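You operate a simulated robot arm through the tools that you are given. There is no shell and no other tool.

You run a simulated robot arm. Do the job below in one go: nothing can be reset, and whatever is moved stays where it is left.

Task
Lid the tall jar, then push it into the niche; cups on the tray. Set down upright: green cup, yellow cup.
Where things are to end (x, y in the base frame): tall glass jar within 35 mm of [910, -100].
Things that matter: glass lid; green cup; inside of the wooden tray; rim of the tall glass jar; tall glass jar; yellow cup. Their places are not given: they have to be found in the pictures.

Only the result counts: the job must be done as asked and must still hold three seconds after the hand-in. Knocking over, shifting, dropping, spilling or breaking anything else fails it. Lids that push on must go on centred and level and be pressed home; caps that screw on are set level and turned clockwise until they are tight.

Robot
A 7-joint arm with a four-finger gripper, fixed in place. Base frame: the origin is on the floor under the middle of its stand, x ahead of it, y to its left, z up; the work surface is at about z = 920. Lengths are in mm, angles in degrees, forces in N, time in s.
It reaches about 1223 mm from its shoulder. Its first joint turns from -69.0 to 172.0 degrees. Payload 3.67 kg.
Tool frame: the origin (TCP) lies between the finger pads and is the grasp point; the fingertips stand 28 mm ahead of it; z points along the fingers, y is the line along which they close. The gripper opens to 112 mm; its body begins 73 mm behind the TCP.
Orientation is that of the tool frame in the base frame, as a unit quaternion [x, y, z, w]. With the fingers straight down and closing along the base's y, the tool's x points along the base's -x, its y along +y and its z along -z.

Tools
- The arm moves only by the tool send_rows. Its argument "increments" is a list of rows, each an object (a shift or turn left out is 0, a gripper value left out holds the last) with "travel": the shift along the base's x, y, z in mm, a list of three; "delta_rot": the turn, a rotation vector about the base's x, y, z in degrees, a list of three; "fingers": the gripper command, from -1 (fully open) to 1 (shut), values between in proportion. In form: [{"travel": [tx, ty, tz], "delta_rot": [wx, wy, wz], "fingers": fingers}, ...]. A call has 1 to 20 rows; each row is the pose to reach, as a shift and turn from the pose commanded when the call began. A row lasts 0.2 s, in which the tool goes at most 50 mm and 8.6 degrees; a call with a longer step from one row to the next is refused whole, and so is a gripper value outside its range. A pose out of reach is approached as far as the arm can. The call stops where the force on the tool passes 60 N (or 10 N more than at its start, if that is more) or the arm is blocked; 0.2 s more then pass. Each finger travels about 102.5 mm/s and halts on what it meets, pressing with about 27 N; the grip force reading is that of the motor and also rises with nothing between the fingers. The clock runs only during rows and for 0.2 s after the last one: add rows that repeat a pose to give the fingers time. The reply holds the time, the measured pose of the TCP, the force on the tool along the base axes, the opening and the grip force, in the units named above and with some noise, with the torque about the TCP (base axes, N m) and any sound that the robot's microphone picked up, and new pictures: "show" is both (left out), scene, wrist or none.
- Cameras (640 x 400 px; columns grow to the right, rows downward): "scene" is fixed at [399.3, 499.6, 1476.6]; the picture's right is [-0.87, -0.50, 0.00], its down [-0.22, 0.38, -0.90] and it looks along [0.45, -0.78, -0.44] (base axes); focal length 291 px, centre (320, 200). "wrist" rides on the gripper at [60, -18, -104] in the tool frame; the picture's right is [0.29, 0.96, 0.00], its down [-0.80, 0.24, -0.55] and it looks along [-0.53, 0.16, 0.83] (tool axes); focal length 234 px, centre (320, 200).
- move_column(by): slides the trunk up (or, below 0, down) by that many mm; the arm rides with it, the base frame stays. It gives what a move gives, with no picture.
- point_at(camera, pixels): for up to 12 pixels [column, row] of the newest picture of that camera ("zoom" is the newest enlarged one), the place [x, y, z] in the base frame of the surface seen there, good to about 2 mm. It takes no simulated time.
- close_up(camera, box): a new picture of the part [left, top, right, bottom] of that camera's present view, enlarged. It takes no simulated time.
- hand_in(): hands the job in; it is judged then, once.

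Unless the task says otherwise, let go and move clear before handing in.

The tools are called after ">>>" as a command line: name --argument value ..., lists and objects as JSON in quotes. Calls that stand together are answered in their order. send_rows: Moves the arm, as the interface text tells. Its arguments: {"type":"object","properties":{"increments":{"type":"array"},"show":{"type":"string","enum":["both","scene","wrist","none"]}},"required":["increments"]} The other tools are called the same way: move_column (by) moves the trunk up or down; point_at (camera, pixels) gives the place of the surface under pixels of a picture; close_up (camera, box) takes an enlarged picture of a part of a camera's view; hand_in () hands the job in.

At the start:

```text
time_s: 0.0
tool_pos: [658.5, -113.6, 1351.9]
tcp_rot: [0.001, 1.0, 0.0, 0.0]
force: [-0.4, -0.5, 0.2]
wrist_torque: [0.01, -0.04, 0.01]
grip_width: 111.8
grasp_force: 0.0
trunk travel left (down, up): [-550.0, 290.0]
```

scene: 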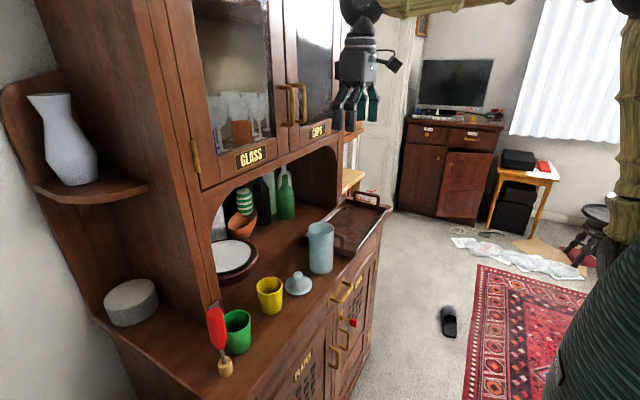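
wrist: 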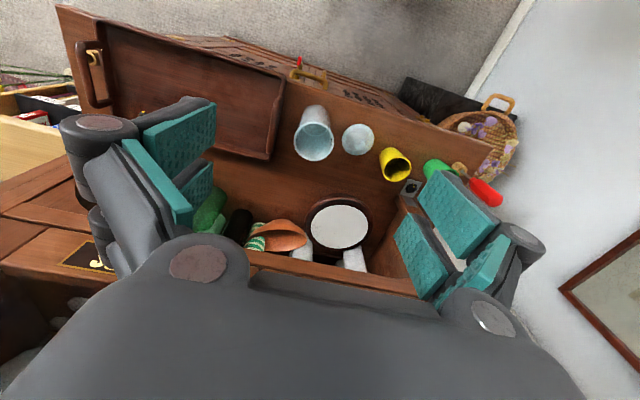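

The scene picture shows the tall jar at about (320,248), the glass lid at (298,284), the yellow cup at (270,295), the green cup at (237,332) and the tray at about (355,225). I'll enlarge these areas and measure places first.

>>> close_up --camera "scene" --box '[200, 180, 400, 380]'

>>> point_at --camera "scene" --pixels '[[320, 228], [320, 260], [298, 275], [298, 288], [270, 285], [270, 305], [237, 318], [238, 340], [350, 225], [360, 240], [290, 310], [226, 368]]'

>>> close_up --camera "wrist" --box '[200, 40, 520, 280]'

```text
2.00 times, centred on (300, 280) of scene
```

zoom: 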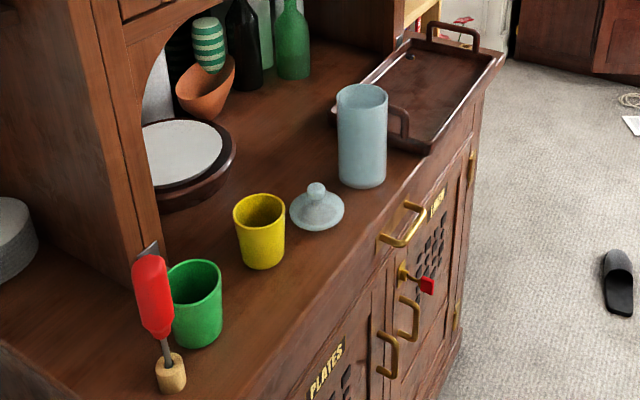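

```text
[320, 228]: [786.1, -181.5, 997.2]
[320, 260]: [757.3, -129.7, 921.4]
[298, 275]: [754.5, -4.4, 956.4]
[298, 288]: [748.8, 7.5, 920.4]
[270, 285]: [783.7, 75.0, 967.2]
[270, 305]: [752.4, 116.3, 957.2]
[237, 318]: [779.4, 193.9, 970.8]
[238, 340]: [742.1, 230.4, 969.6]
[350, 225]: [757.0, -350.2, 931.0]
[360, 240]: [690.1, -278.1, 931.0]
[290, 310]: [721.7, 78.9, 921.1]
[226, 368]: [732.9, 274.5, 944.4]
```

```text
1.67 times, centred on (360, 160) of wrist
```

zoom: 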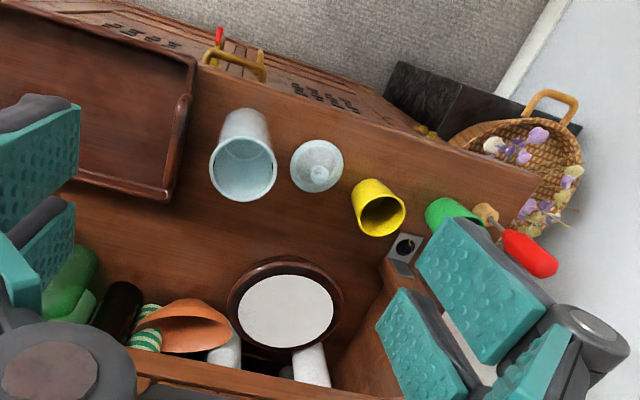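

The jar's readings are ambiguous (320,260 gave counter level, perhaps through glass). I'll zoom in on the jar and lid and take more points there.

>>> close_up --camera "scene" --box '[275, 215, 355, 305]'

```text
4.44 times, centred on (315, 260) of scene
```

zoom: 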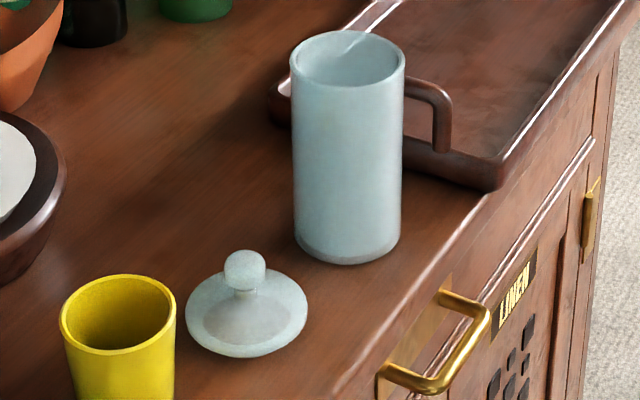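

>>> point_at --camera "zoom" --pixels '[[291, 60], [404, 62], [347, 86], [347, 32], [347, 60], [347, 150], [347, 220], [347, 264], [300, 245], [398, 245], [296, 150], [400, 150]]'

>>> point_at --camera "zoom" --pixels '[[245, 252], [245, 265], [226, 270], [265, 270], [245, 285], [187, 308], [306, 308], [245, 356], [245, 320], [117, 276], [62, 315], [175, 315]]'

```text
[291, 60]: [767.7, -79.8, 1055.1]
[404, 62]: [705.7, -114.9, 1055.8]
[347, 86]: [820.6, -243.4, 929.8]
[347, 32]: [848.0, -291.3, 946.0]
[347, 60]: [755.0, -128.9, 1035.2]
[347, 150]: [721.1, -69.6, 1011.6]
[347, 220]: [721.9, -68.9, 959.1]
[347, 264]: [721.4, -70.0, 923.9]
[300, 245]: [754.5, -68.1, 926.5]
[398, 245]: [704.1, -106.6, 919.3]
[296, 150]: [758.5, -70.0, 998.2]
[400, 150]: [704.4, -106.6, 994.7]
```

```text
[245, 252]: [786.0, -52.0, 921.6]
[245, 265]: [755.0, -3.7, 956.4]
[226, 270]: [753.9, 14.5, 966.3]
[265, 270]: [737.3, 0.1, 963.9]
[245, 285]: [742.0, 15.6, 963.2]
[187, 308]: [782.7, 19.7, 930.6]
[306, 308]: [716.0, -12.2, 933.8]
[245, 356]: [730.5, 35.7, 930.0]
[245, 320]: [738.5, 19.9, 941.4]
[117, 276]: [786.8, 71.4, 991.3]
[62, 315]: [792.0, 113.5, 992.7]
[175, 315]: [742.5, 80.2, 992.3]
```

Jar: rim centre about (738,-98), rim z about 1057, radius about 36; lid near (749,4); yellow cup near (767,97). Next I'll measure the green cup, tray, niche and cabinet front.

>>> close_up --camera "scene" --box '[200, 270, 300, 380]'

>>> point_at --camera "scene" --pixels '[[240, 155], [320, 130], [250, 180], [300, 155], [210, 230], [212, 300], [335, 150], [215, 205], [340, 200], [235, 258], [240, 225], [286, 205]]'

>>> point_at --camera "scene" --pixels '[[313, 230], [340, 207], [352, 198], [388, 207], [352, 254], [370, 232], [335, 215], [365, 192], [380, 212], [345, 245], [306, 237], [392, 208]]'

>>> close_up --camera "scene" --box '[300, 180, 400, 270]'

```text
3.64 times, centred on (250, 325) of scene
```

zoom: 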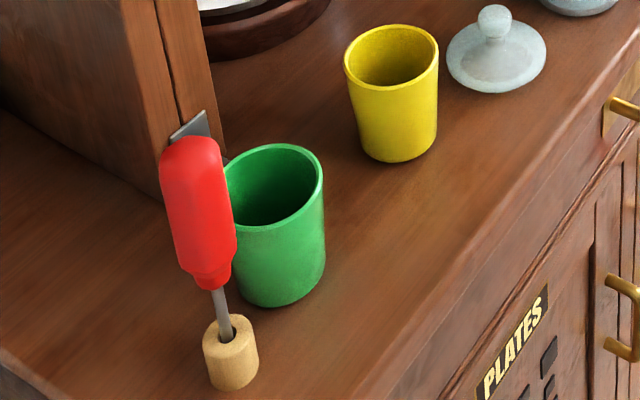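

```text
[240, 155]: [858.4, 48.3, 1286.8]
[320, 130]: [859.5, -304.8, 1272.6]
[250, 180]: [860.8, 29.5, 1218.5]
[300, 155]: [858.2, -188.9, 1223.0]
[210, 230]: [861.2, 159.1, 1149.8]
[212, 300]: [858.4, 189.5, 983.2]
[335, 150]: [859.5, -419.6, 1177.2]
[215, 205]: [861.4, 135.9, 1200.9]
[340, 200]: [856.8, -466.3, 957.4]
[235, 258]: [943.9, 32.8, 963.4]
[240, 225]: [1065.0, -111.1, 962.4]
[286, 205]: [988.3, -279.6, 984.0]
```

```text
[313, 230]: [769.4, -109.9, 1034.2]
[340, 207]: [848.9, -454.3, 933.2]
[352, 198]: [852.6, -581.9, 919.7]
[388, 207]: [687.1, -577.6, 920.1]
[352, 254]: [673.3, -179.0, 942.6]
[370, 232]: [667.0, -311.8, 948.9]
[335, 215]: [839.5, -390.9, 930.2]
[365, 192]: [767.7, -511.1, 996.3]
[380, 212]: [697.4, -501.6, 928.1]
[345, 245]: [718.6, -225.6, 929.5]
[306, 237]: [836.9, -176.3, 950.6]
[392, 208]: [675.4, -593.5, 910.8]
```

```text
4.44 times, centred on (350, 225) of scene
```

zoom: 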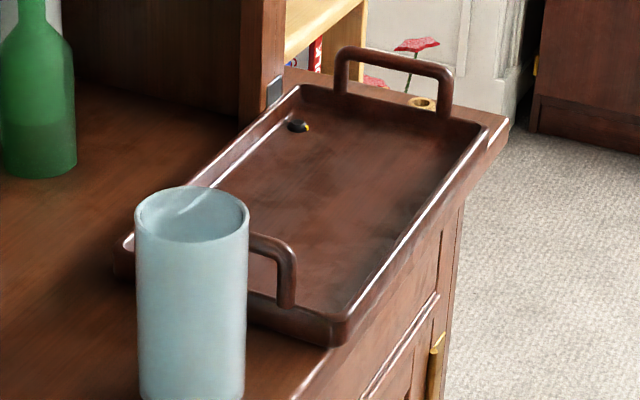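

The tray has a small dark thing on it at zoom (297,126), and a red-handled tool stands in a wooden block right next to the green cup. I'll measure tray corners and that spot from the current zoom.

>>> point_at --camera "zoom" --pixels '[[297, 126], [302, 88], [480, 130], [340, 325], [130, 245], [305, 105], [465, 145], [345, 310], [260, 240], [290, 300], [340, 55], [445, 75]]'

>>> close_up --camera "scene" --box '[205, 300, 265, 380]'

```text
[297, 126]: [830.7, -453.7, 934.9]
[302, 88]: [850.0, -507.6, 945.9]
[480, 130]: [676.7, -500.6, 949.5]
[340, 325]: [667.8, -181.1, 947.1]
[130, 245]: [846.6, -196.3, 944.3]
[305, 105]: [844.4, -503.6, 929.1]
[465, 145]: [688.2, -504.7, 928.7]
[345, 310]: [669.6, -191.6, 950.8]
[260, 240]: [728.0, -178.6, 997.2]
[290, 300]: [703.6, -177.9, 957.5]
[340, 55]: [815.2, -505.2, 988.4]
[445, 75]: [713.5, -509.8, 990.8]
```

```text
5.00 times, centred on (235, 340) of scene
```

zoom: 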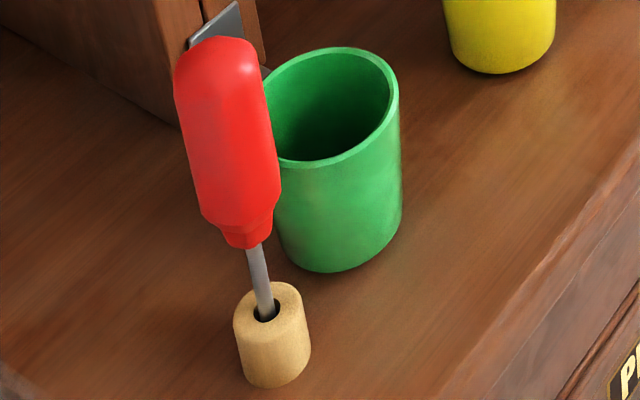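

>>> point_at --camera "zoom" --pixels '[[335, 50], [397, 95], [320, 163], [285, 158], [340, 230], [290, 250], [398, 220], [220, 45], [225, 140], [240, 235], [215, 22], [258, 275]]'

>>> point_at --camera "zoom" --pixels '[[245, 310], [300, 310], [272, 285], [270, 350], [335, 270], [180, 80], [265, 80], [275, 200], [280, 180], [380, 65], [240, 210], [185, 130]]'

>>> close_up --camera "scene" --box '[320, 0, 420, 140]'

>>> close_up --camera "scene" --box '[200, 140, 340, 280]'

```text
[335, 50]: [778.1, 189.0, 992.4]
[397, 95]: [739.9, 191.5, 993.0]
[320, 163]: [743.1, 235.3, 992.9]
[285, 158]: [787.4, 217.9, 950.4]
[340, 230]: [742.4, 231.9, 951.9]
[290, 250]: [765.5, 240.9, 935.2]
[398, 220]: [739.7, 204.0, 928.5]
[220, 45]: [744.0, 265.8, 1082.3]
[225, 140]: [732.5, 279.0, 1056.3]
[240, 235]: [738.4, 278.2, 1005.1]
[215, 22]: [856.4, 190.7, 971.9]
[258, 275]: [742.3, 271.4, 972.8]
```

```text
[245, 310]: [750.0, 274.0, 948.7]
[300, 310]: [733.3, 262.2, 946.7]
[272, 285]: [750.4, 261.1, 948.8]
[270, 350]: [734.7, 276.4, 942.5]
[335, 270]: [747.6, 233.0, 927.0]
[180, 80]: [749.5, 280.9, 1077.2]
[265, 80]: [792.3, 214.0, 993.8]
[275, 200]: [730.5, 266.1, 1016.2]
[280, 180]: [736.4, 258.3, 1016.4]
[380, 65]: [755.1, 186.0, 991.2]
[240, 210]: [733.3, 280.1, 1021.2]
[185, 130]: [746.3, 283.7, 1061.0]
```

```text
2.86 times, centred on (370, 70) of scene
```

zoom: 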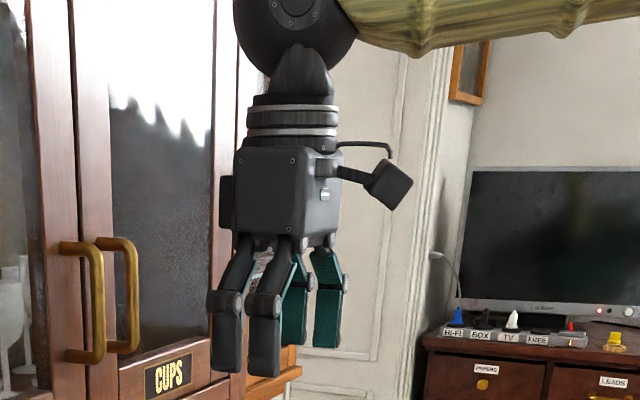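

```text
2.86 times, centred on (270, 210) of scene
```

zoom: 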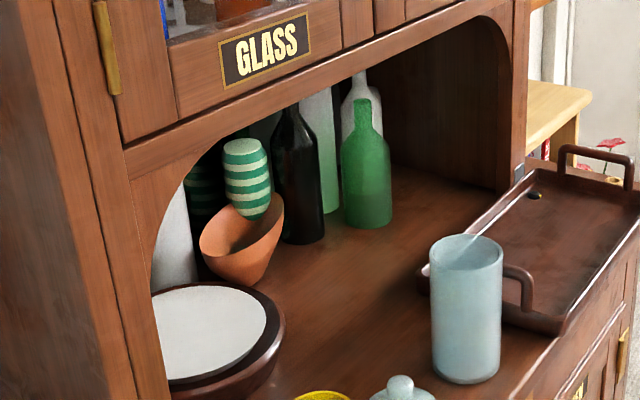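

The niche holds a terracotta bowl, bottles and a plate stand. I'll measure their positions, along with the gripper body, to see how much clearance there is around (910,-100).

>>> point_at --camera "zoom" --pixels '[[240, 245], [282, 210], [245, 285], [275, 240], [305, 230], [370, 220], [342, 190], [390, 190], [284, 335], [265, 375], [210, 340], [280, 80]]'

>>> point_at --camera "zoom" --pixels '[[200, 135], [300, 90], [400, 45], [480, 15], [160, 215], [155, 270], [508, 60], [500, 160], [325, 300], [350, 240], [420, 190], [280, 265]]'

>>> close_up --camera "wrist" --box '[60, 90, 520, 380]'

```text
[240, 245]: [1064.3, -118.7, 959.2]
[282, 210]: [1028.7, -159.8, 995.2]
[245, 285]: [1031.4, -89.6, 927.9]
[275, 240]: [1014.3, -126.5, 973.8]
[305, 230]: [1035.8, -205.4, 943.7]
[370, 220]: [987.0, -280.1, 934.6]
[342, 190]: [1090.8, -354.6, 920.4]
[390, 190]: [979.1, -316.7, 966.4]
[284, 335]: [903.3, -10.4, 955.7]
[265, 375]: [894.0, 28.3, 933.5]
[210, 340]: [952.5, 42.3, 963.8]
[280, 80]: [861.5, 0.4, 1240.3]
```

```text
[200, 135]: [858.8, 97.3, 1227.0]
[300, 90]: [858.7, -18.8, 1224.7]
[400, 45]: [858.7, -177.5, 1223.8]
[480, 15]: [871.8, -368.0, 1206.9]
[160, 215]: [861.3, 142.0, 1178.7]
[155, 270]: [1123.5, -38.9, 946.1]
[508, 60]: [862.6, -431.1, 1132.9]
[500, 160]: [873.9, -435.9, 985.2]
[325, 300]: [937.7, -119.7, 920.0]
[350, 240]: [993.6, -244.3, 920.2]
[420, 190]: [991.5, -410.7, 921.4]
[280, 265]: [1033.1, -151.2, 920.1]
```

```text
1.38 times, centred on (290, 235) of wrist
```

zoom: 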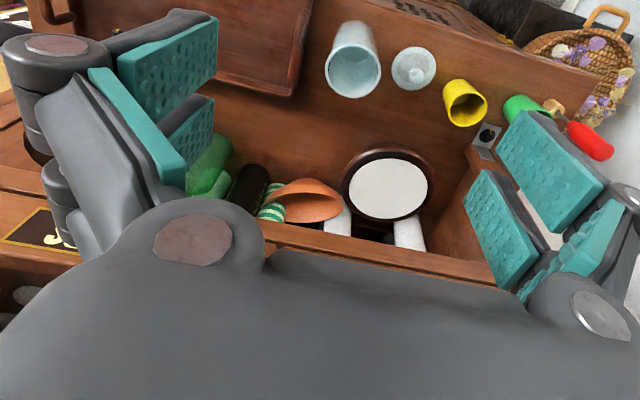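

The cabinet front is at x≈859 and the niche floor around (910,-100) is clear; the plate stand edge is near y≈-10 to -35. First I move above the glass lid at about (749,4) with the fingers part-closed, and look again.

>>> send_rows --increments '[{"travel": [15, 20, -33], "fingers": -0.5}, {"travel": [30, 40, -66], "fingers": -0.2}, {"travel": [45, 60, -99], "fingers": 0.0}, {"travel": [60, 80, -132], "fingers": 0.0}, {"travel": [75, 100, -165], "fingers": 0.0}, {"travel": [90, 118, -200], "fingers": 0.0}, {"travel": [90, 118, -232], "fingers": 0.0}, {"travel": [90, 118, -232], "fingers": 0.0}]'

```text
time_s: 1.8
tool_pos: [747.5, 6.3, 1115.8]
tcp_rot: [0.0, 1.0, 0.0, 0.0]
force: [0.5, -0.7, 0.1]
wrist_torque: [-0.02, 0.02, 0.0]
grip_width: 56.2
grasp_force: 0.0
trunk travel left (down, up): [-550.0, 290.0]
```

scene: 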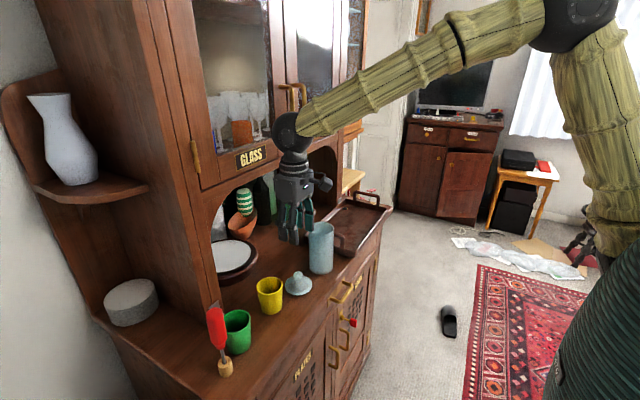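
wrist: 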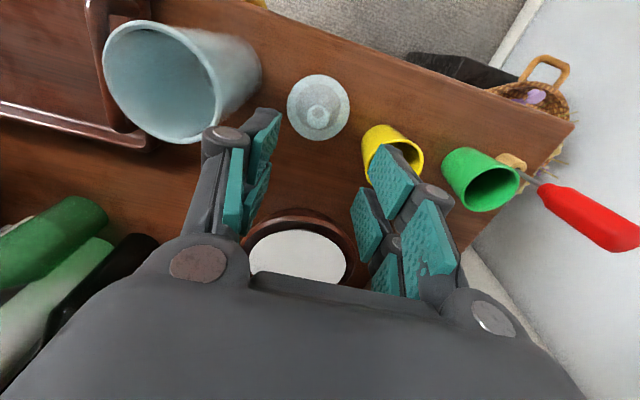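

The wrist picture now shows the lid clearly with its knob at (320,115) and disc centred near (319,106), and the jar mouth at the upper left. I'll zoom in on the wrist view and measure lid and jar rim more precisely.

>>> close_up --camera "wrist" --box '[270, 60, 370, 150]'

>>> point_at --camera "wrist" --pixels '[[288, 106], [350, 106], [319, 76], [319, 140], [320, 115], [311, 116], [329, 116], [320, 107], [320, 123]]'

>>> point_at --camera "wrist" --pixels '[[104, 62], [222, 80], [180, 30], [140, 23], [120, 120], [175, 142], [220, 110], [104, 80], [115, 38], [200, 50], [150, 22], [145, 133]]'

```text
4.44 times, centred on (320, 105) of wrist
```

zoom: 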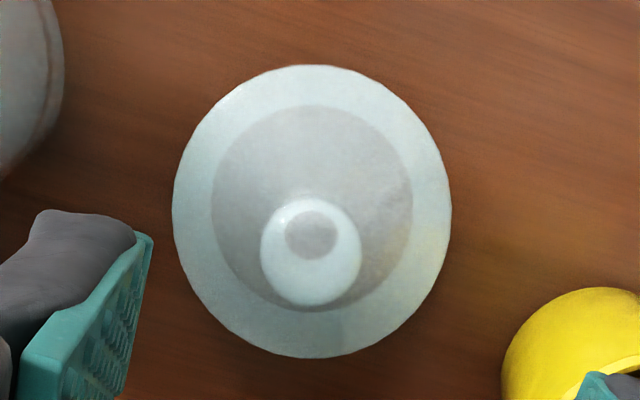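

```text
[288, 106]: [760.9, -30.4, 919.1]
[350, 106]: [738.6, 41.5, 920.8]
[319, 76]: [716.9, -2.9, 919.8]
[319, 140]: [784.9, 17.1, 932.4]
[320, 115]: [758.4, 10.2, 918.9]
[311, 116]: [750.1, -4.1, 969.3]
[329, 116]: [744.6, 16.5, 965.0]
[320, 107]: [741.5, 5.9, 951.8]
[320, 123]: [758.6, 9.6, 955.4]
```

```text
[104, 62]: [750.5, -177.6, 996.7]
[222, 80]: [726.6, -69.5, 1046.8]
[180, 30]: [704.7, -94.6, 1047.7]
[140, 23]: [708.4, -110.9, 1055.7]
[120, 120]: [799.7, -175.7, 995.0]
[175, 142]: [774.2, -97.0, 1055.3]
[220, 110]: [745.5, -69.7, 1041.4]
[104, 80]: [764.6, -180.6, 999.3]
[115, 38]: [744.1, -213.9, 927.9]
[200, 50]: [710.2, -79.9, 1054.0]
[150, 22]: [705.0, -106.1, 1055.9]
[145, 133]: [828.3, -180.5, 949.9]
```

I'll take edge points from this zoom for the lid disc and knob.

>>> point_at --camera "zoom" --pixels '[[178, 210], [446, 212], [312, 71], [312, 352], [215, 110], [410, 110], [215, 312], [410, 312]]'

>>> point_at --camera "zoom" --pixels '[[265, 250], [357, 250], [311, 206], [311, 300], [311, 236], [285, 225], [335, 225], [285, 270], [335, 270], [240, 160], [380, 160], [312, 130]]'

>>> close_up --camera "wrist" --box '[95, 10, 235, 150]'

```text
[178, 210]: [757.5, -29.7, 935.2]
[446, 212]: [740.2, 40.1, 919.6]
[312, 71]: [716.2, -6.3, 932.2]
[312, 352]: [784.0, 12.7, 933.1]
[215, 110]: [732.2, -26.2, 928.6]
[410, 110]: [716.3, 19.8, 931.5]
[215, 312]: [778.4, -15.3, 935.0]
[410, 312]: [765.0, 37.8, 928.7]
```

```text
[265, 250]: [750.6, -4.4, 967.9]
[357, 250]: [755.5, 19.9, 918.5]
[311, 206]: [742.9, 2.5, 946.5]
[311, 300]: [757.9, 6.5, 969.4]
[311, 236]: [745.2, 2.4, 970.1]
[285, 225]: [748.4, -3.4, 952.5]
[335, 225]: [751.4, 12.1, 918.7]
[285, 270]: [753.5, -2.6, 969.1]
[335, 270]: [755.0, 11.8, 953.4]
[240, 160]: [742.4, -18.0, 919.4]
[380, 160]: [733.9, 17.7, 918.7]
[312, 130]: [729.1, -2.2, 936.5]
```

```text
2.86 times, centred on (165, 80) of wrist
```

zoom: 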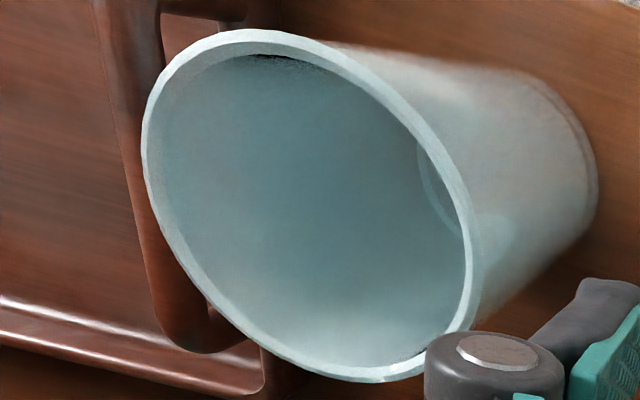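

The lid's disc fits a circle at about (749.5,5.3) with radius ≈36 and knob top z≈970. Now I'll sample the jar's rim ring in this zoom.

>>> point_at --camera "zoom" --pixels '[[149, 150], [160, 210], [190, 265], [245, 330], [300, 362], [360, 374], [410, 366], [473, 280], [455, 190], [400, 105], [320, 50], [240, 36]]'

>>> point_at --camera "zoom" --pixels '[[175, 80], [205, 48], [280, 40], [360, 72], [430, 145], [468, 230], [470, 310], [440, 345], [330, 370], [270, 347], [215, 300], [152, 120]]'

```text
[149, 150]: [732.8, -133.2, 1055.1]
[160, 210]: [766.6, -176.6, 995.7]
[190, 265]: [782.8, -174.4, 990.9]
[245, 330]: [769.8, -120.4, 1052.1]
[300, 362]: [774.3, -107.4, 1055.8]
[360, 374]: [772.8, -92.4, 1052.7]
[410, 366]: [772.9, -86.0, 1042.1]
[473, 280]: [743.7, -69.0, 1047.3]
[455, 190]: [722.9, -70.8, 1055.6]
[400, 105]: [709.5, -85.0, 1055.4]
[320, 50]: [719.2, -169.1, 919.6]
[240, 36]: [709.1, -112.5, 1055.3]
```

```text
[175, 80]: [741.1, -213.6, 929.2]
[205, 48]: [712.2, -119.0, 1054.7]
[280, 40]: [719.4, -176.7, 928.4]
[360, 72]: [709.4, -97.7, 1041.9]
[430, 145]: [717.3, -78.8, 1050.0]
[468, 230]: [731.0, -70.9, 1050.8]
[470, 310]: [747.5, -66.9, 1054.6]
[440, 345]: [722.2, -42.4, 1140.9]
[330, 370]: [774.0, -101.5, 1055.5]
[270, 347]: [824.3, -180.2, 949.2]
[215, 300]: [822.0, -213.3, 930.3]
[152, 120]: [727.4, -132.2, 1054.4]
```

The jar's rim fits a circle at about (740,-100), rim z≈1056. I'll line up over the lid knob (749.5,5.5), narrow the fingers to about 46 mm and descend part way.

>>> send_rows --increments '[{"travel": [2, -1, -30], "fingers": 0.18}, {"travel": [2, -1, -60], "fingers": 0.18}, {"travel": [2, -1, -90], "fingers": 0.18}, {"travel": [2, -1, -90], "fingers": 0.18}]'

>>> close_up --camera "scene" --box '[250, 220, 350, 320]'

```text
time_s: 2.8
tool_pos: [749.0, 3.2, 1030.4]
tcp_rot: [0.001, 1.0, 0.0, 0.001]
force: [-0.6, 0.4, 0.8]
wrist_torque: [0.01, 0.0, -0.03]
grip_width: 45.9
grasp_force: 0.1
trunk travel left (down, up): [-550.0, 290.0]
```

scene: 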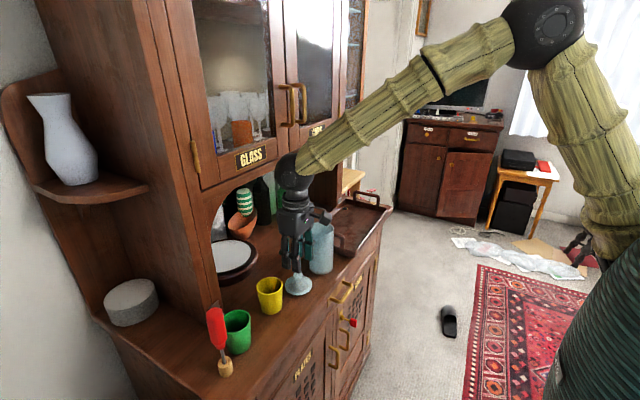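
wrist: 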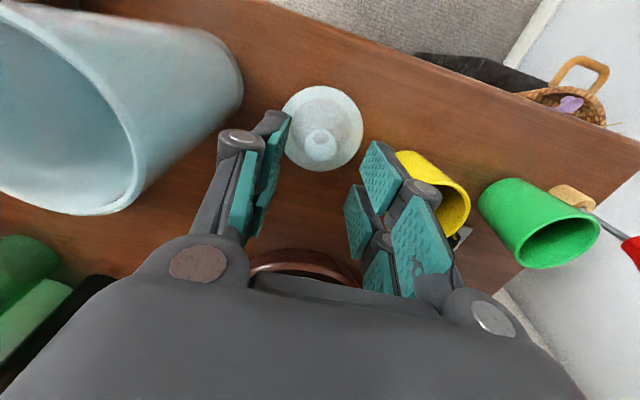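

```text
4.00 times, centred on (300, 270) of scene
```

zoom: 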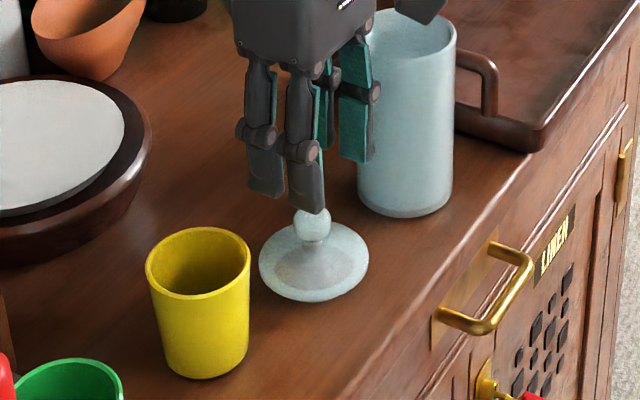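

The fingers hang evenly above the knob (zoom tips around (312,174), knob at (313,222)). I'll descend to TCP z≈975 and close gently on the knob.

>>> send_rows --increments '[{"travel": [0, 1.5, -20]}, {"travel": [0, 1.5, -40]}, {"travel": [0, 1.5, -54]}, {"travel": [0, 1.5, -54]}]'

>>> close_up --camera "scene" --box '[260, 230, 340, 310]'

>>> close_up --camera "wrist" --box '[200, 80, 440, 280]'

```text
time_s: 3.8
tool_pos: [750.0, 6.1, 975.0]
tcp_rot: [0.001, 1.0, 0.0, 0.0]
force: [-0.5, -0.4, 0.7]
wrist_torque: [0.02, 0.01, 0.04]
grip_width: 45.8
grasp_force: 0.0
trunk travel left (down, up): [-550.0, 290.0]
```

scene: 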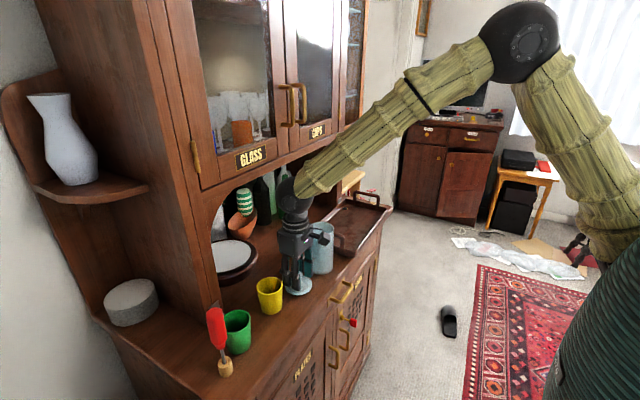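
wrist: 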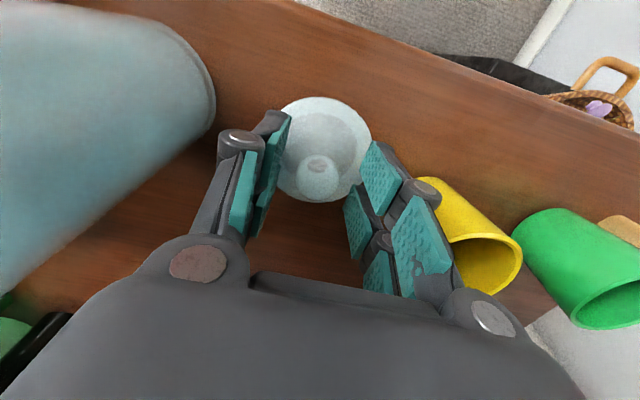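

```text
5.00 times, centred on (300, 270) of scene
```

zoom: 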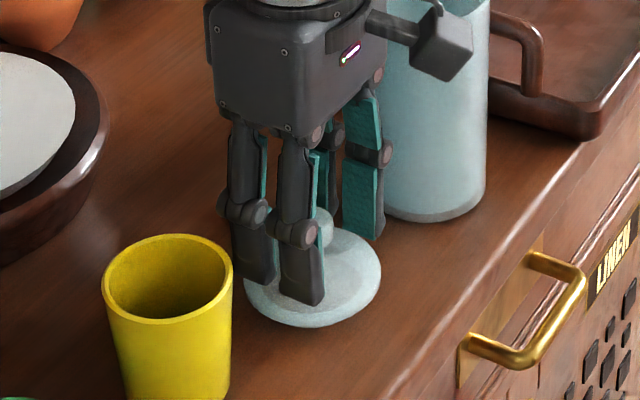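

```text
2.00 times, centred on (320, 180) of wrist
```

zoom: 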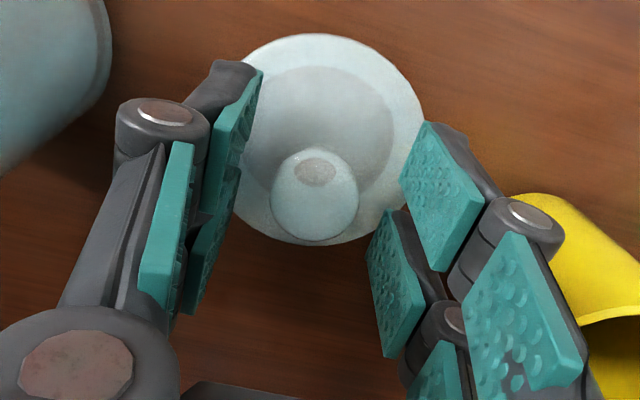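

The knob sits between the two finger pairs, but perhaps nearer the near pair. I'll check the pad positions directly against the knob before closing.

>>> point_at --camera "zoom" --pixels '[[427, 126], [478, 200], [440, 266], [404, 180], [440, 195], [397, 213], [422, 308], [388, 352], [370, 265], [395, 285], [250, 110], [205, 260]]'

>>> point_at --camera "zoom" --pixels '[[275, 190], [355, 190], [315, 155], [315, 230], [300, 215], [330, 215], [290, 175], [340, 175], [315, 172], [255, 80], [190, 305], [315, 200]]'

```text
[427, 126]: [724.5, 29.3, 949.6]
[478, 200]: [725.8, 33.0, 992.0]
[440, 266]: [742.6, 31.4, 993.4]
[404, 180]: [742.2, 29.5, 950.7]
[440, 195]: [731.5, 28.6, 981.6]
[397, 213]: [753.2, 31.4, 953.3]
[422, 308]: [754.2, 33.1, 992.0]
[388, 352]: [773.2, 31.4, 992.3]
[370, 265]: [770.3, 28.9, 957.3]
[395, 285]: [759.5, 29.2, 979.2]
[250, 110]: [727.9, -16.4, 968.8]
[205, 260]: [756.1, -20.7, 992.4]
```

```text
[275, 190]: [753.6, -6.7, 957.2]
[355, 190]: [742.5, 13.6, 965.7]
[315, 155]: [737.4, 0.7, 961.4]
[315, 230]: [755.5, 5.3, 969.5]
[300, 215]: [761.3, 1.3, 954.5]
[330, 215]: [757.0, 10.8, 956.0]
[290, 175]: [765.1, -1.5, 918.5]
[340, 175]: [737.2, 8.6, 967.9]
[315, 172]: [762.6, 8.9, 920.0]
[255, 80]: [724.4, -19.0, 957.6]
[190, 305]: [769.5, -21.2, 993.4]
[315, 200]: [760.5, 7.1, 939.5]
```

Pads span x 724–742 and 753–773, so the knob at x≈749 sits right across the gap with y centred. Closing now.

>>> send_rows --increments '[{"travel": [0, 0, 0], "fingers": 0.45}, {"travel": [0, 0, 0], "fingers": 0.7}, {"travel": [0, 0, 0], "fingers": 1.0}, {"travel": [0, 0, 0], "fingers": 1.0}, {"travel": [0, 0, 0], "fingers": 1.0}]'

>>> close_up --camera "wrist" --box '[200, 80, 440, 280]'

>>> close_up --camera "scene" --box '[260, 230, 340, 310]'

```text
time_s: 5.0
tool_pos: [751.2, 6.3, 974.5]
tcp_rot: [0.0, 1.0, 0.0, 0.0]
force: [-1.0, 0.1, 0.8]
wrist_torque: [0.0, 0.01, 0.01]
grip_width: 20.0
grasp_force: 26.9
trunk travel left (down, up): [-550.0, 290.0]
```

scene: 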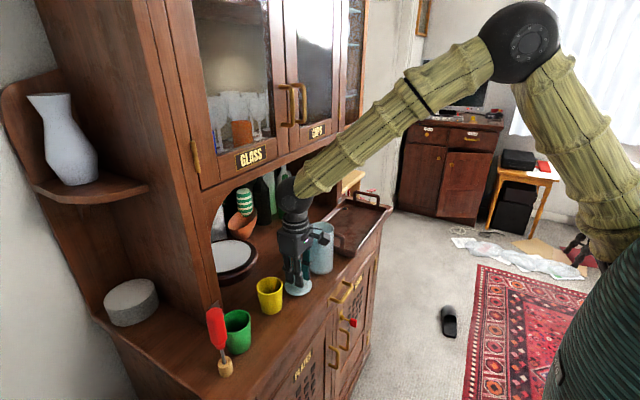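
wrist: 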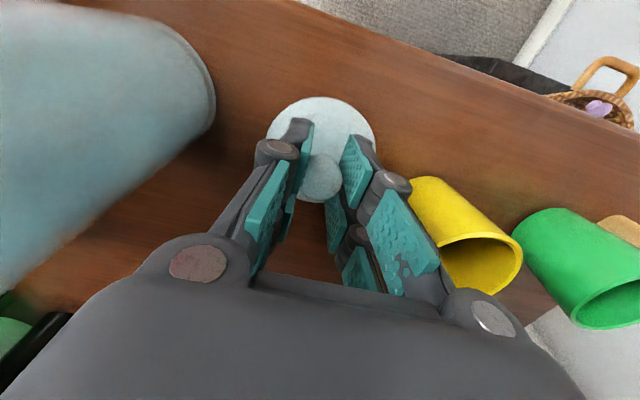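

```text
2.00 times, centred on (320, 180) of wrist
```

zoom: 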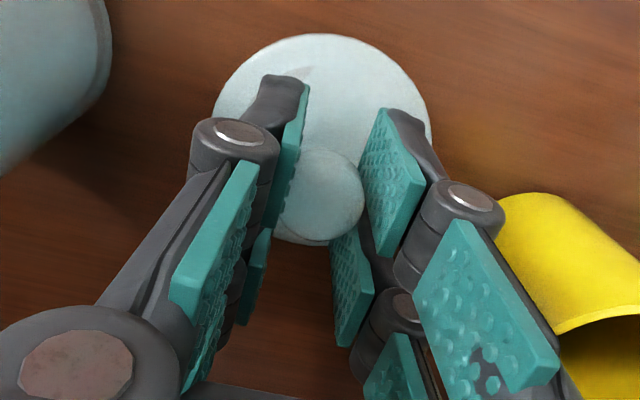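

```text
5.00 times, centred on (300, 270) of scene
```

zoom: 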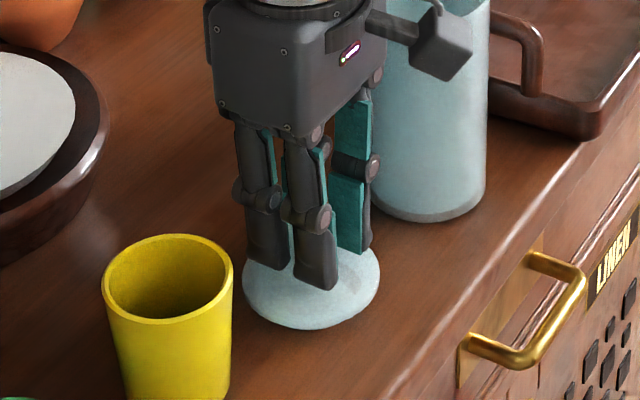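

Grip is 20 mm wide at 27 N, consistent with the knob centred in the gap. I'll lift the lid straight up 180 mm and check that it hangs level.

>>> send_rows --increments '[{"travel": [0, 0, 10]}, {"travel": [0, 0, 30]}, {"travel": [0, 0, 60]}, {"travel": [0, 0, 90]}, {"travel": [0, 0, 120]}, {"travel": [0, 0, 150]}, {"travel": [0, 0, 175]}, {"travel": [0, 0, 180]}, {"travel": [0, 0, 180]}]'

>>> close_up --camera "scene" --box '[250, 150, 350, 250]'

>>> close_up --camera "wrist" --box '[200, 60, 440, 260]'

```text
time_s: 7.0
tool_pos: [750.2, 6.6, 1155.1]
tcp_rot: [-0.001, 1.0, -0.001, -0.001]
force: [-0.5, -0.8, -1.7]
wrist_torque: [-0.01, 0.03, -0.01]
grip_width: 20.0
grasp_force: 26.9
trunk travel left (down, up): [-550.0, 290.0]
```

scene: 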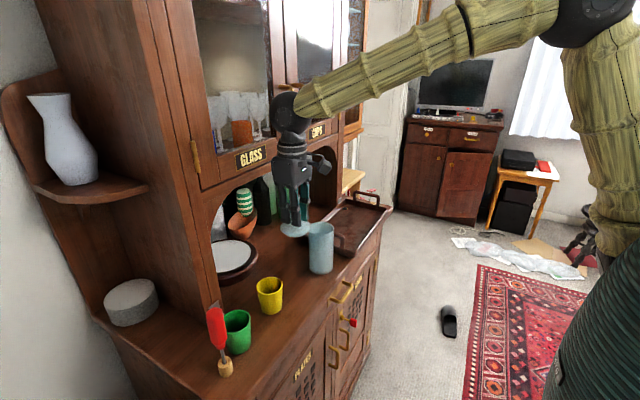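
wrist: 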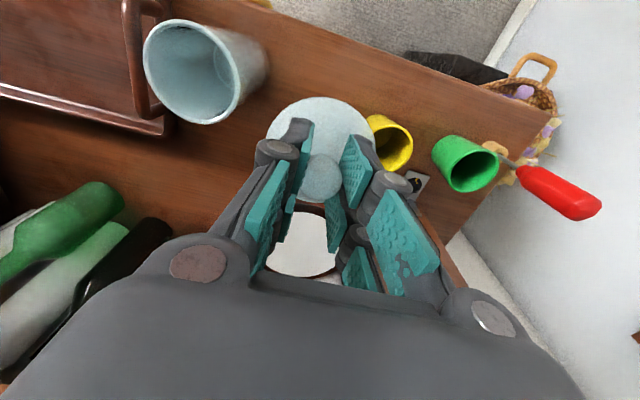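

```text
4.00 times, centred on (300, 200) of scene
```

zoom: 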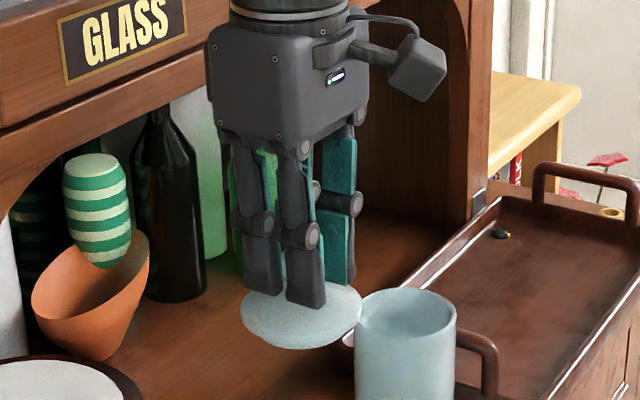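

```text
2.00 times, centred on (320, 160) of wrist
```

zoom: 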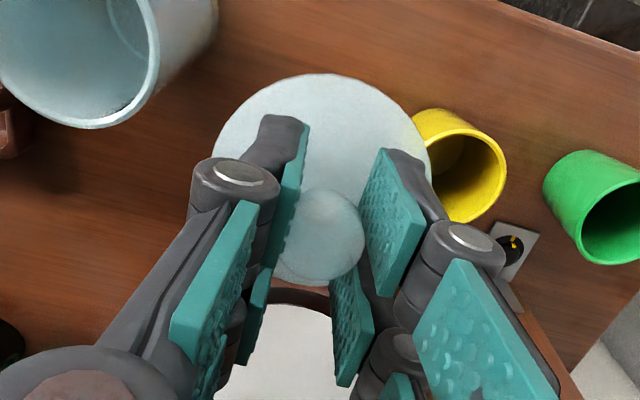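

The lid hangs level and its pose in the wrist view is unchanged. I'll sample the lid rim and jar rim again now that both are visible, to compute the exact offset.

>>> point_at --camera "zoom" --pixels '[[216, 140], [225, 120], [250, 95], [280, 80], [310, 77], [340, 80], [370, 90], [395, 107], [415, 130], [426, 160], [235, 110], [325, 78]]'

>>> close_up --camera "wrist" --box '[130, 10, 280, 130]'

```text
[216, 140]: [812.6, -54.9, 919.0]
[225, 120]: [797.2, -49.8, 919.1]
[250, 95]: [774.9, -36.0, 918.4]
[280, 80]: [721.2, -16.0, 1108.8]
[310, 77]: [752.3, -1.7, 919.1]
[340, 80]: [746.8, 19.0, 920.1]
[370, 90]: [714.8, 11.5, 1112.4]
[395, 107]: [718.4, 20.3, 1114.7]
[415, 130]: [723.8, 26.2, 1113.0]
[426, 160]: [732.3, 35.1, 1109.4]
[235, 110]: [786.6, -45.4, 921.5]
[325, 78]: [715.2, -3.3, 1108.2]
```

```text
3.33 times, centred on (205, 70) of wrist
```

zoom: 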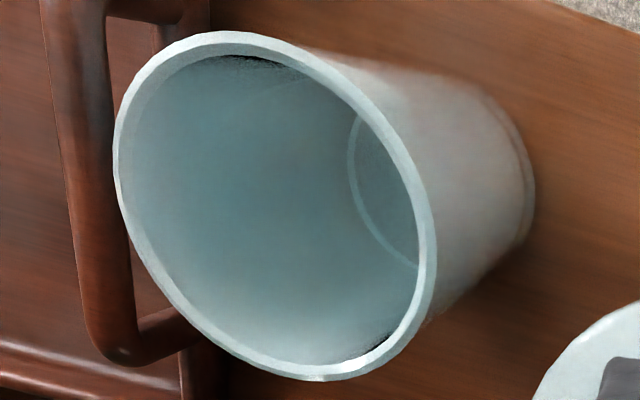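

>>> point_at --camera "zoom" --pixels '[[118, 160], [130, 220], [165, 285], [210, 335], [260, 366], [310, 376], [360, 365], [410, 320], [432, 250], [415, 175], [375, 110], [320, 65]]'

>>> point_at --camera "zoom" --pixels '[[120, 130], [135, 85], [165, 53], [200, 40], [240, 36], [280, 44], [345, 85], [395, 140], [427, 210], [430, 285], [385, 345], [285, 372]]'

```text
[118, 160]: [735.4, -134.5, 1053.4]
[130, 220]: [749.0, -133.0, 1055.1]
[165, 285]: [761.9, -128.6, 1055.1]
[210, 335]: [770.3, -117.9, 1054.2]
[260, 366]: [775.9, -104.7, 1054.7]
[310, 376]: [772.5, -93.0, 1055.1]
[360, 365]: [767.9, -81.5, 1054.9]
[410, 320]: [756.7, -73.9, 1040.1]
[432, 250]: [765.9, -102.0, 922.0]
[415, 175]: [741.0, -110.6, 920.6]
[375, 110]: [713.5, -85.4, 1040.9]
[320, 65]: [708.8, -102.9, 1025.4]
```

```text
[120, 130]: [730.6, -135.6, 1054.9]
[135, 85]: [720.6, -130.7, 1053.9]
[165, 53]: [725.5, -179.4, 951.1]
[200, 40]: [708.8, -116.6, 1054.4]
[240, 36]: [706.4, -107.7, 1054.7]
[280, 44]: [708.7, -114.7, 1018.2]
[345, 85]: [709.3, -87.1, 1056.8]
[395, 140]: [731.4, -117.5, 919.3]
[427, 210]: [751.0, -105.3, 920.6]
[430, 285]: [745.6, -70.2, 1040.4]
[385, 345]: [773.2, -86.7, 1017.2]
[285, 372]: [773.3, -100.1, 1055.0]
```

Jar rim centre fits (740,-100.5); lid centre (749.7,5.2). I'll shift by (-9.7,-105.7) and then come down until the lid is about 12 mm above the rim.

>>> send_rows --increments '[{"travel": [-2, -22, 0]}, {"travel": [-4, -46, 0]}, {"travel": [-6.5, -72, 0]}, {"travel": [-9, -96, 0]}, {"travel": [-9.7, -105.7, 0]}, {"travel": [-9.7, -105.7, -14]}, {"travel": [-9.7, -105.7, -28]}, {"travel": [-9.7, -105.7, -28]}, {"travel": [-9.7, -105.7, -28]}]'

>>> close_up --camera "scene" --box '[280, 190, 360, 280]'

>>> close_up --camera "wrist" --box '[220, 60, 420, 220]'

```text
time_s: 9.0
tool_pos: [739.7, -100.8, 1126.6]
tcp_rot: [0.001, 1.0, 0.0, 0.0]
force: [0.6, -0.4, 0.1]
wrist_torque: [0.0, -0.02, 0.0]
grip_width: 19.7
grasp_force: 27.4
trunk travel left (down, up): [-550.0, 290.0]
```

scene: 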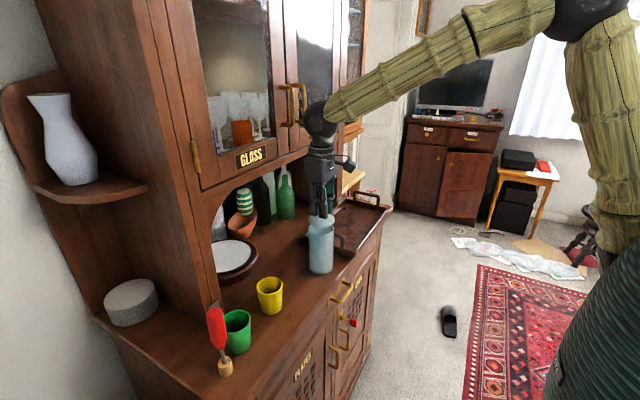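
wrist: 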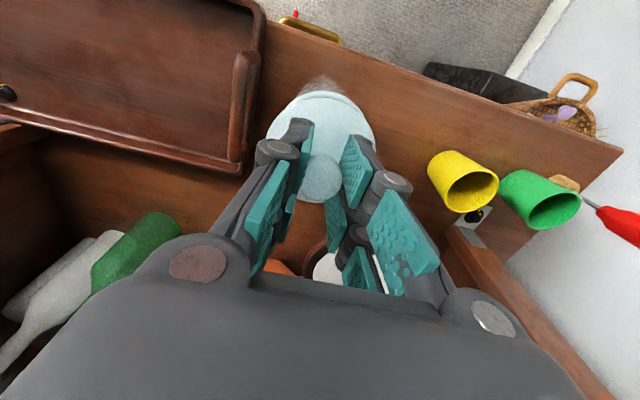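

```text
4.44 times, centred on (320, 235) of scene
```

zoom: 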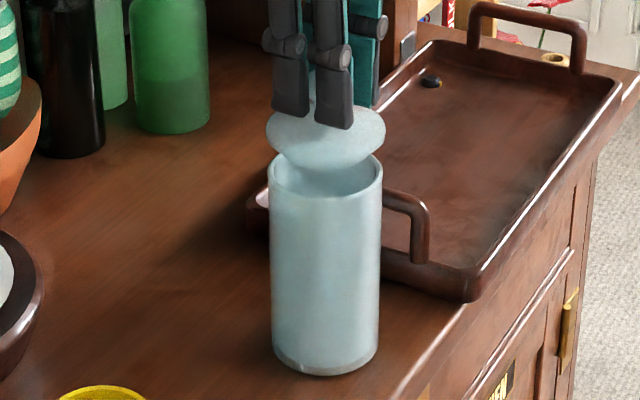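

```text
2.50 times, centred on (320, 140) of wrist
```

zoom: 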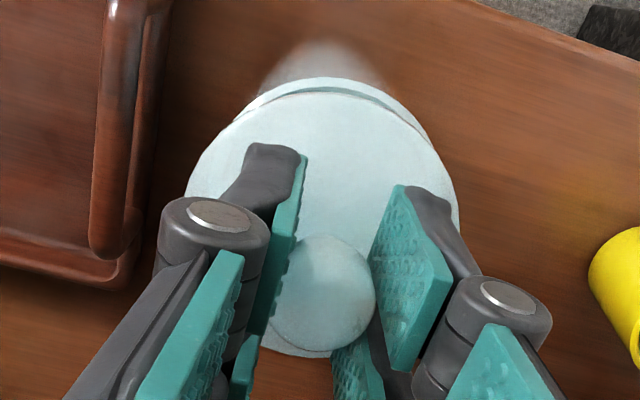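

Scene zoom shows the lid (266–386) centred over the rim (270–383), and the wrist view's crescent is symmetric, so alignment is within about 1 mm. I'll descend slowly to just before the seat and check force.

>>> send_rows --increments '[{"travel": [0, 0, -5]}, {"travel": [0, 0, -10]}, {"travel": [0, 0, -14]}, {"travel": [0, 0, -17]}, {"travel": [0, 0, -19]}, {"travel": [0, 0, -19]}]'

>>> close_up --camera "scene" --box '[290, 200, 350, 260]'

>>> close_up --camera "wrist" --box '[240, 70, 400, 210]'

```text
time_s: 10.4
tool_pos: [740.1, -100.0, 1108.2]
tcp_rot: [0.001, 1.0, 0.0, 0.0]
force: [0.1, -0.3, -1.3]
wrist_torque: [-0.02, -0.01, 0.01]
grip_width: 20.2
grasp_force: 26.7
trunk travel left (down, up): [-550.0, 290.0]
```

scene: 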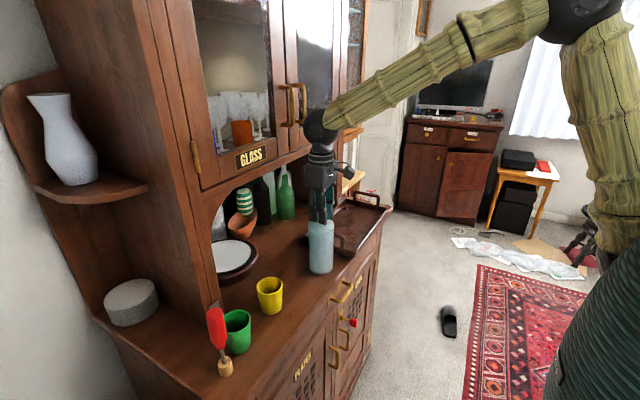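
wrist: 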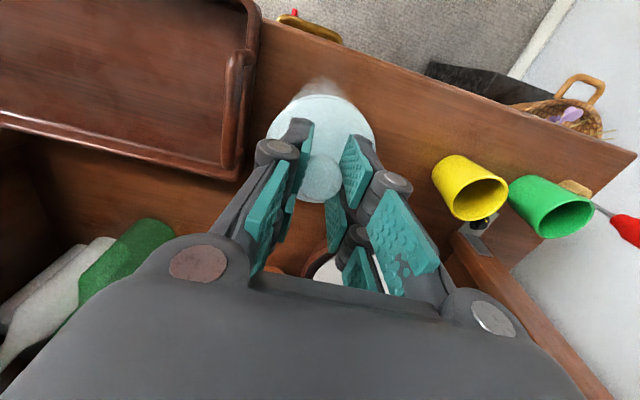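

```text
6.67 times, centred on (320, 230) of scene
```

zoom: 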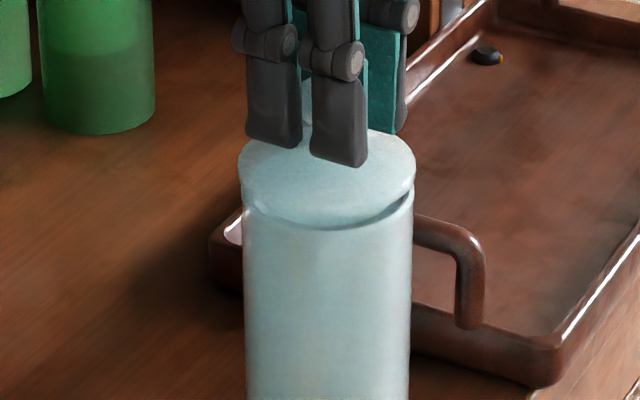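

```text
2.86 times, centred on (320, 140) of wrist
```

zoom: 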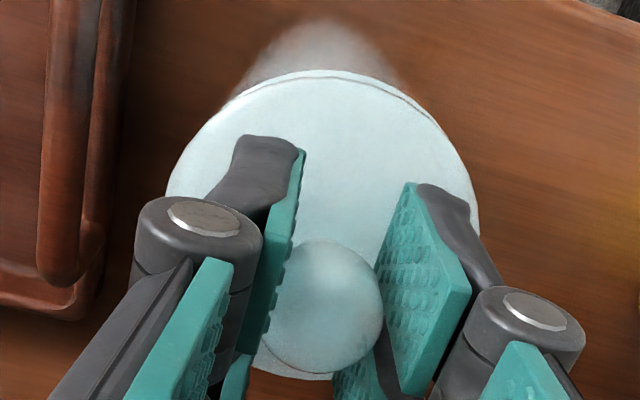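

The lid is now a few mm above the rim, still centred, with no contact force. I continue down in small steps, watching the force.

>>> send_rows --increments '[{"travel": [0, 0, -1.5]}, {"travel": [0, 0, -3]}, {"travel": [0, 0, -3]}]' --show "none"

>>> send_rows --increments '[{"travel": [0, 0, -1]}, {"travel": [0, 0, -2]}, {"travel": [0, 0, -2]}]' --show "none"

```text
time_s: 11.2
tool_pos: [741.1, -100.9, 1105.6]
tcp_rot: [0.001, 1.0, 0.001, 0.0]
force: [0.7, 0.2, -1.1]
wrist_torque: [-0.01, 0.0, -0.04]
grip_width: 19.9
grasp_force: 26.5
trunk travel left (down, up): [-550.0, 290.0]
```

```text
time_s: 12.0
tool_pos: [741.2, -100.7, 1101.6]
tcp_rot: [0.001, 1.0, 0.0, 0.0]
force: [-0.8, 0.2, 0.0]
wrist_torque: [-0.02, -0.01, -0.03]
grip_width: 20.2
grasp_force: 27.3
trunk travel left (down, up): [-550.0, 290.0]
```

No contact yet at z≈1103. I continue down with finer steps.

>>> send_rows --increments '[{"travel": [0, 0, -1]}, {"travel": [0, 0, -2]}, {"travel": [0, 0, -2]}]' --show "none"

>>> send_rows --increments '[{"travel": [0, 0, -1]}, {"travel": [0, 0, -1.5]}, {"travel": [0, 0, -1.5]}]' --show "both"

>>> close_up --camera "scene" --box '[290, 200, 350, 260]'

```text
time_s: 12.8
tool_pos: [741.3, -101.1, 1101.2]
tcp_rot: [0.0, 1.0, 0.001, 0.0]
force: [-0.2, 0.5, -0.5]
wrist_torque: [0.01, -0.03, 0.01]
grip_width: 19.9
grasp_force: 27.0
trunk travel left (down, up): [-550.0, 290.0]
```

```text
time_s: 13.6
tool_pos: [741.3, -101.6, 1099.3]
tcp_rot: [0.0, 1.0, 0.0, -0.001]
force: [-0.4, -0.7, -0.3]
wrist_torque: [0.01, 0.0, 0.01]
grip_width: 20.0
grasp_force: 26.7
trunk travel left (down, up): [-550.0, 290.0]
```

scene: 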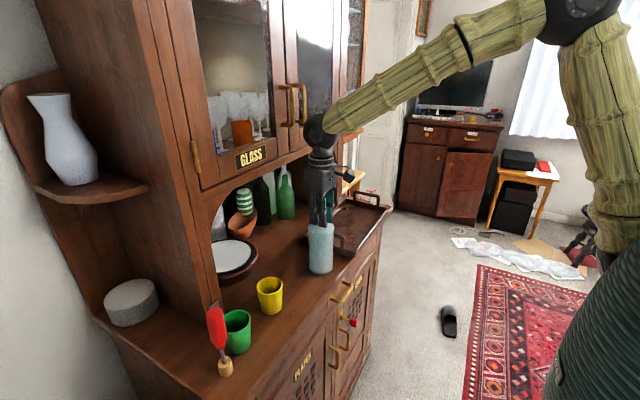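
wrist: 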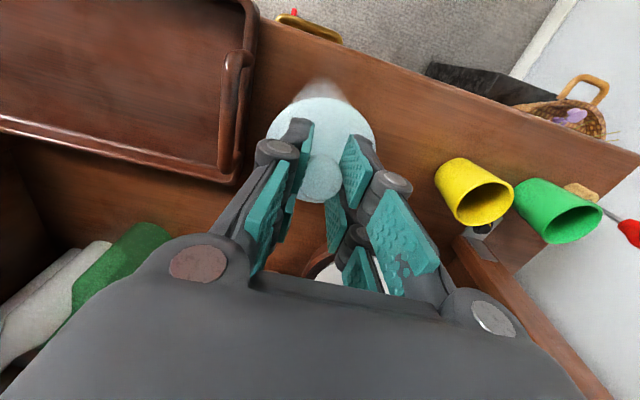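

```text
6.67 times, centred on (320, 230) of scene
```

zoom: 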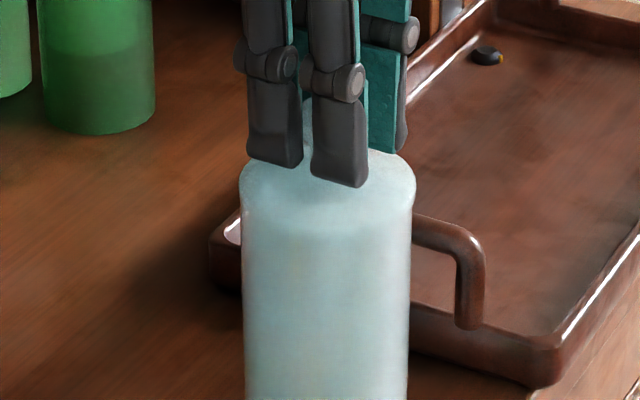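

The lid's plug is inside the rim and nearly flush, still with no force. I keep lowering in small steps until contact.

>>> send_rows --increments '[{"travel": [0, 0, -1]}, {"travel": [0, 0, -1.5]}, {"travel": [0, 0, -1.5]}]' --show "none"

>>> send_rows --increments '[{"travel": [0, 0, -0.8]}, {"travel": [0, 0, -1.5]}, {"travel": [0, 0, -1.5]}]' --show "none"

```text
time_s: 14.4
tool_pos: [740.1, -100.8, 1099.2]
tcp_rot: [0.0, 1.0, 0.001, 0.001]
force: [3.4, 1.5, 9.1]
wrist_torque: [0.0, -0.24, 0.01]
grip_width: 19.9
grasp_force: 27.3
trunk travel left (down, up): [-550.0, 290.0]
```

```text
time_s: 15.2
tool_pos: [740.3, -101.1, 1098.0]
tcp_rot: [0.0, 1.0, 0.0, 0.001]
force: [4.6, 4.4, 19.4]
wrist_torque: [0.13, -0.22, -0.01]
grip_width: 20.1
grasp_force: 27.4
trunk travel left (down, up): [-550.0, 290.0]
```

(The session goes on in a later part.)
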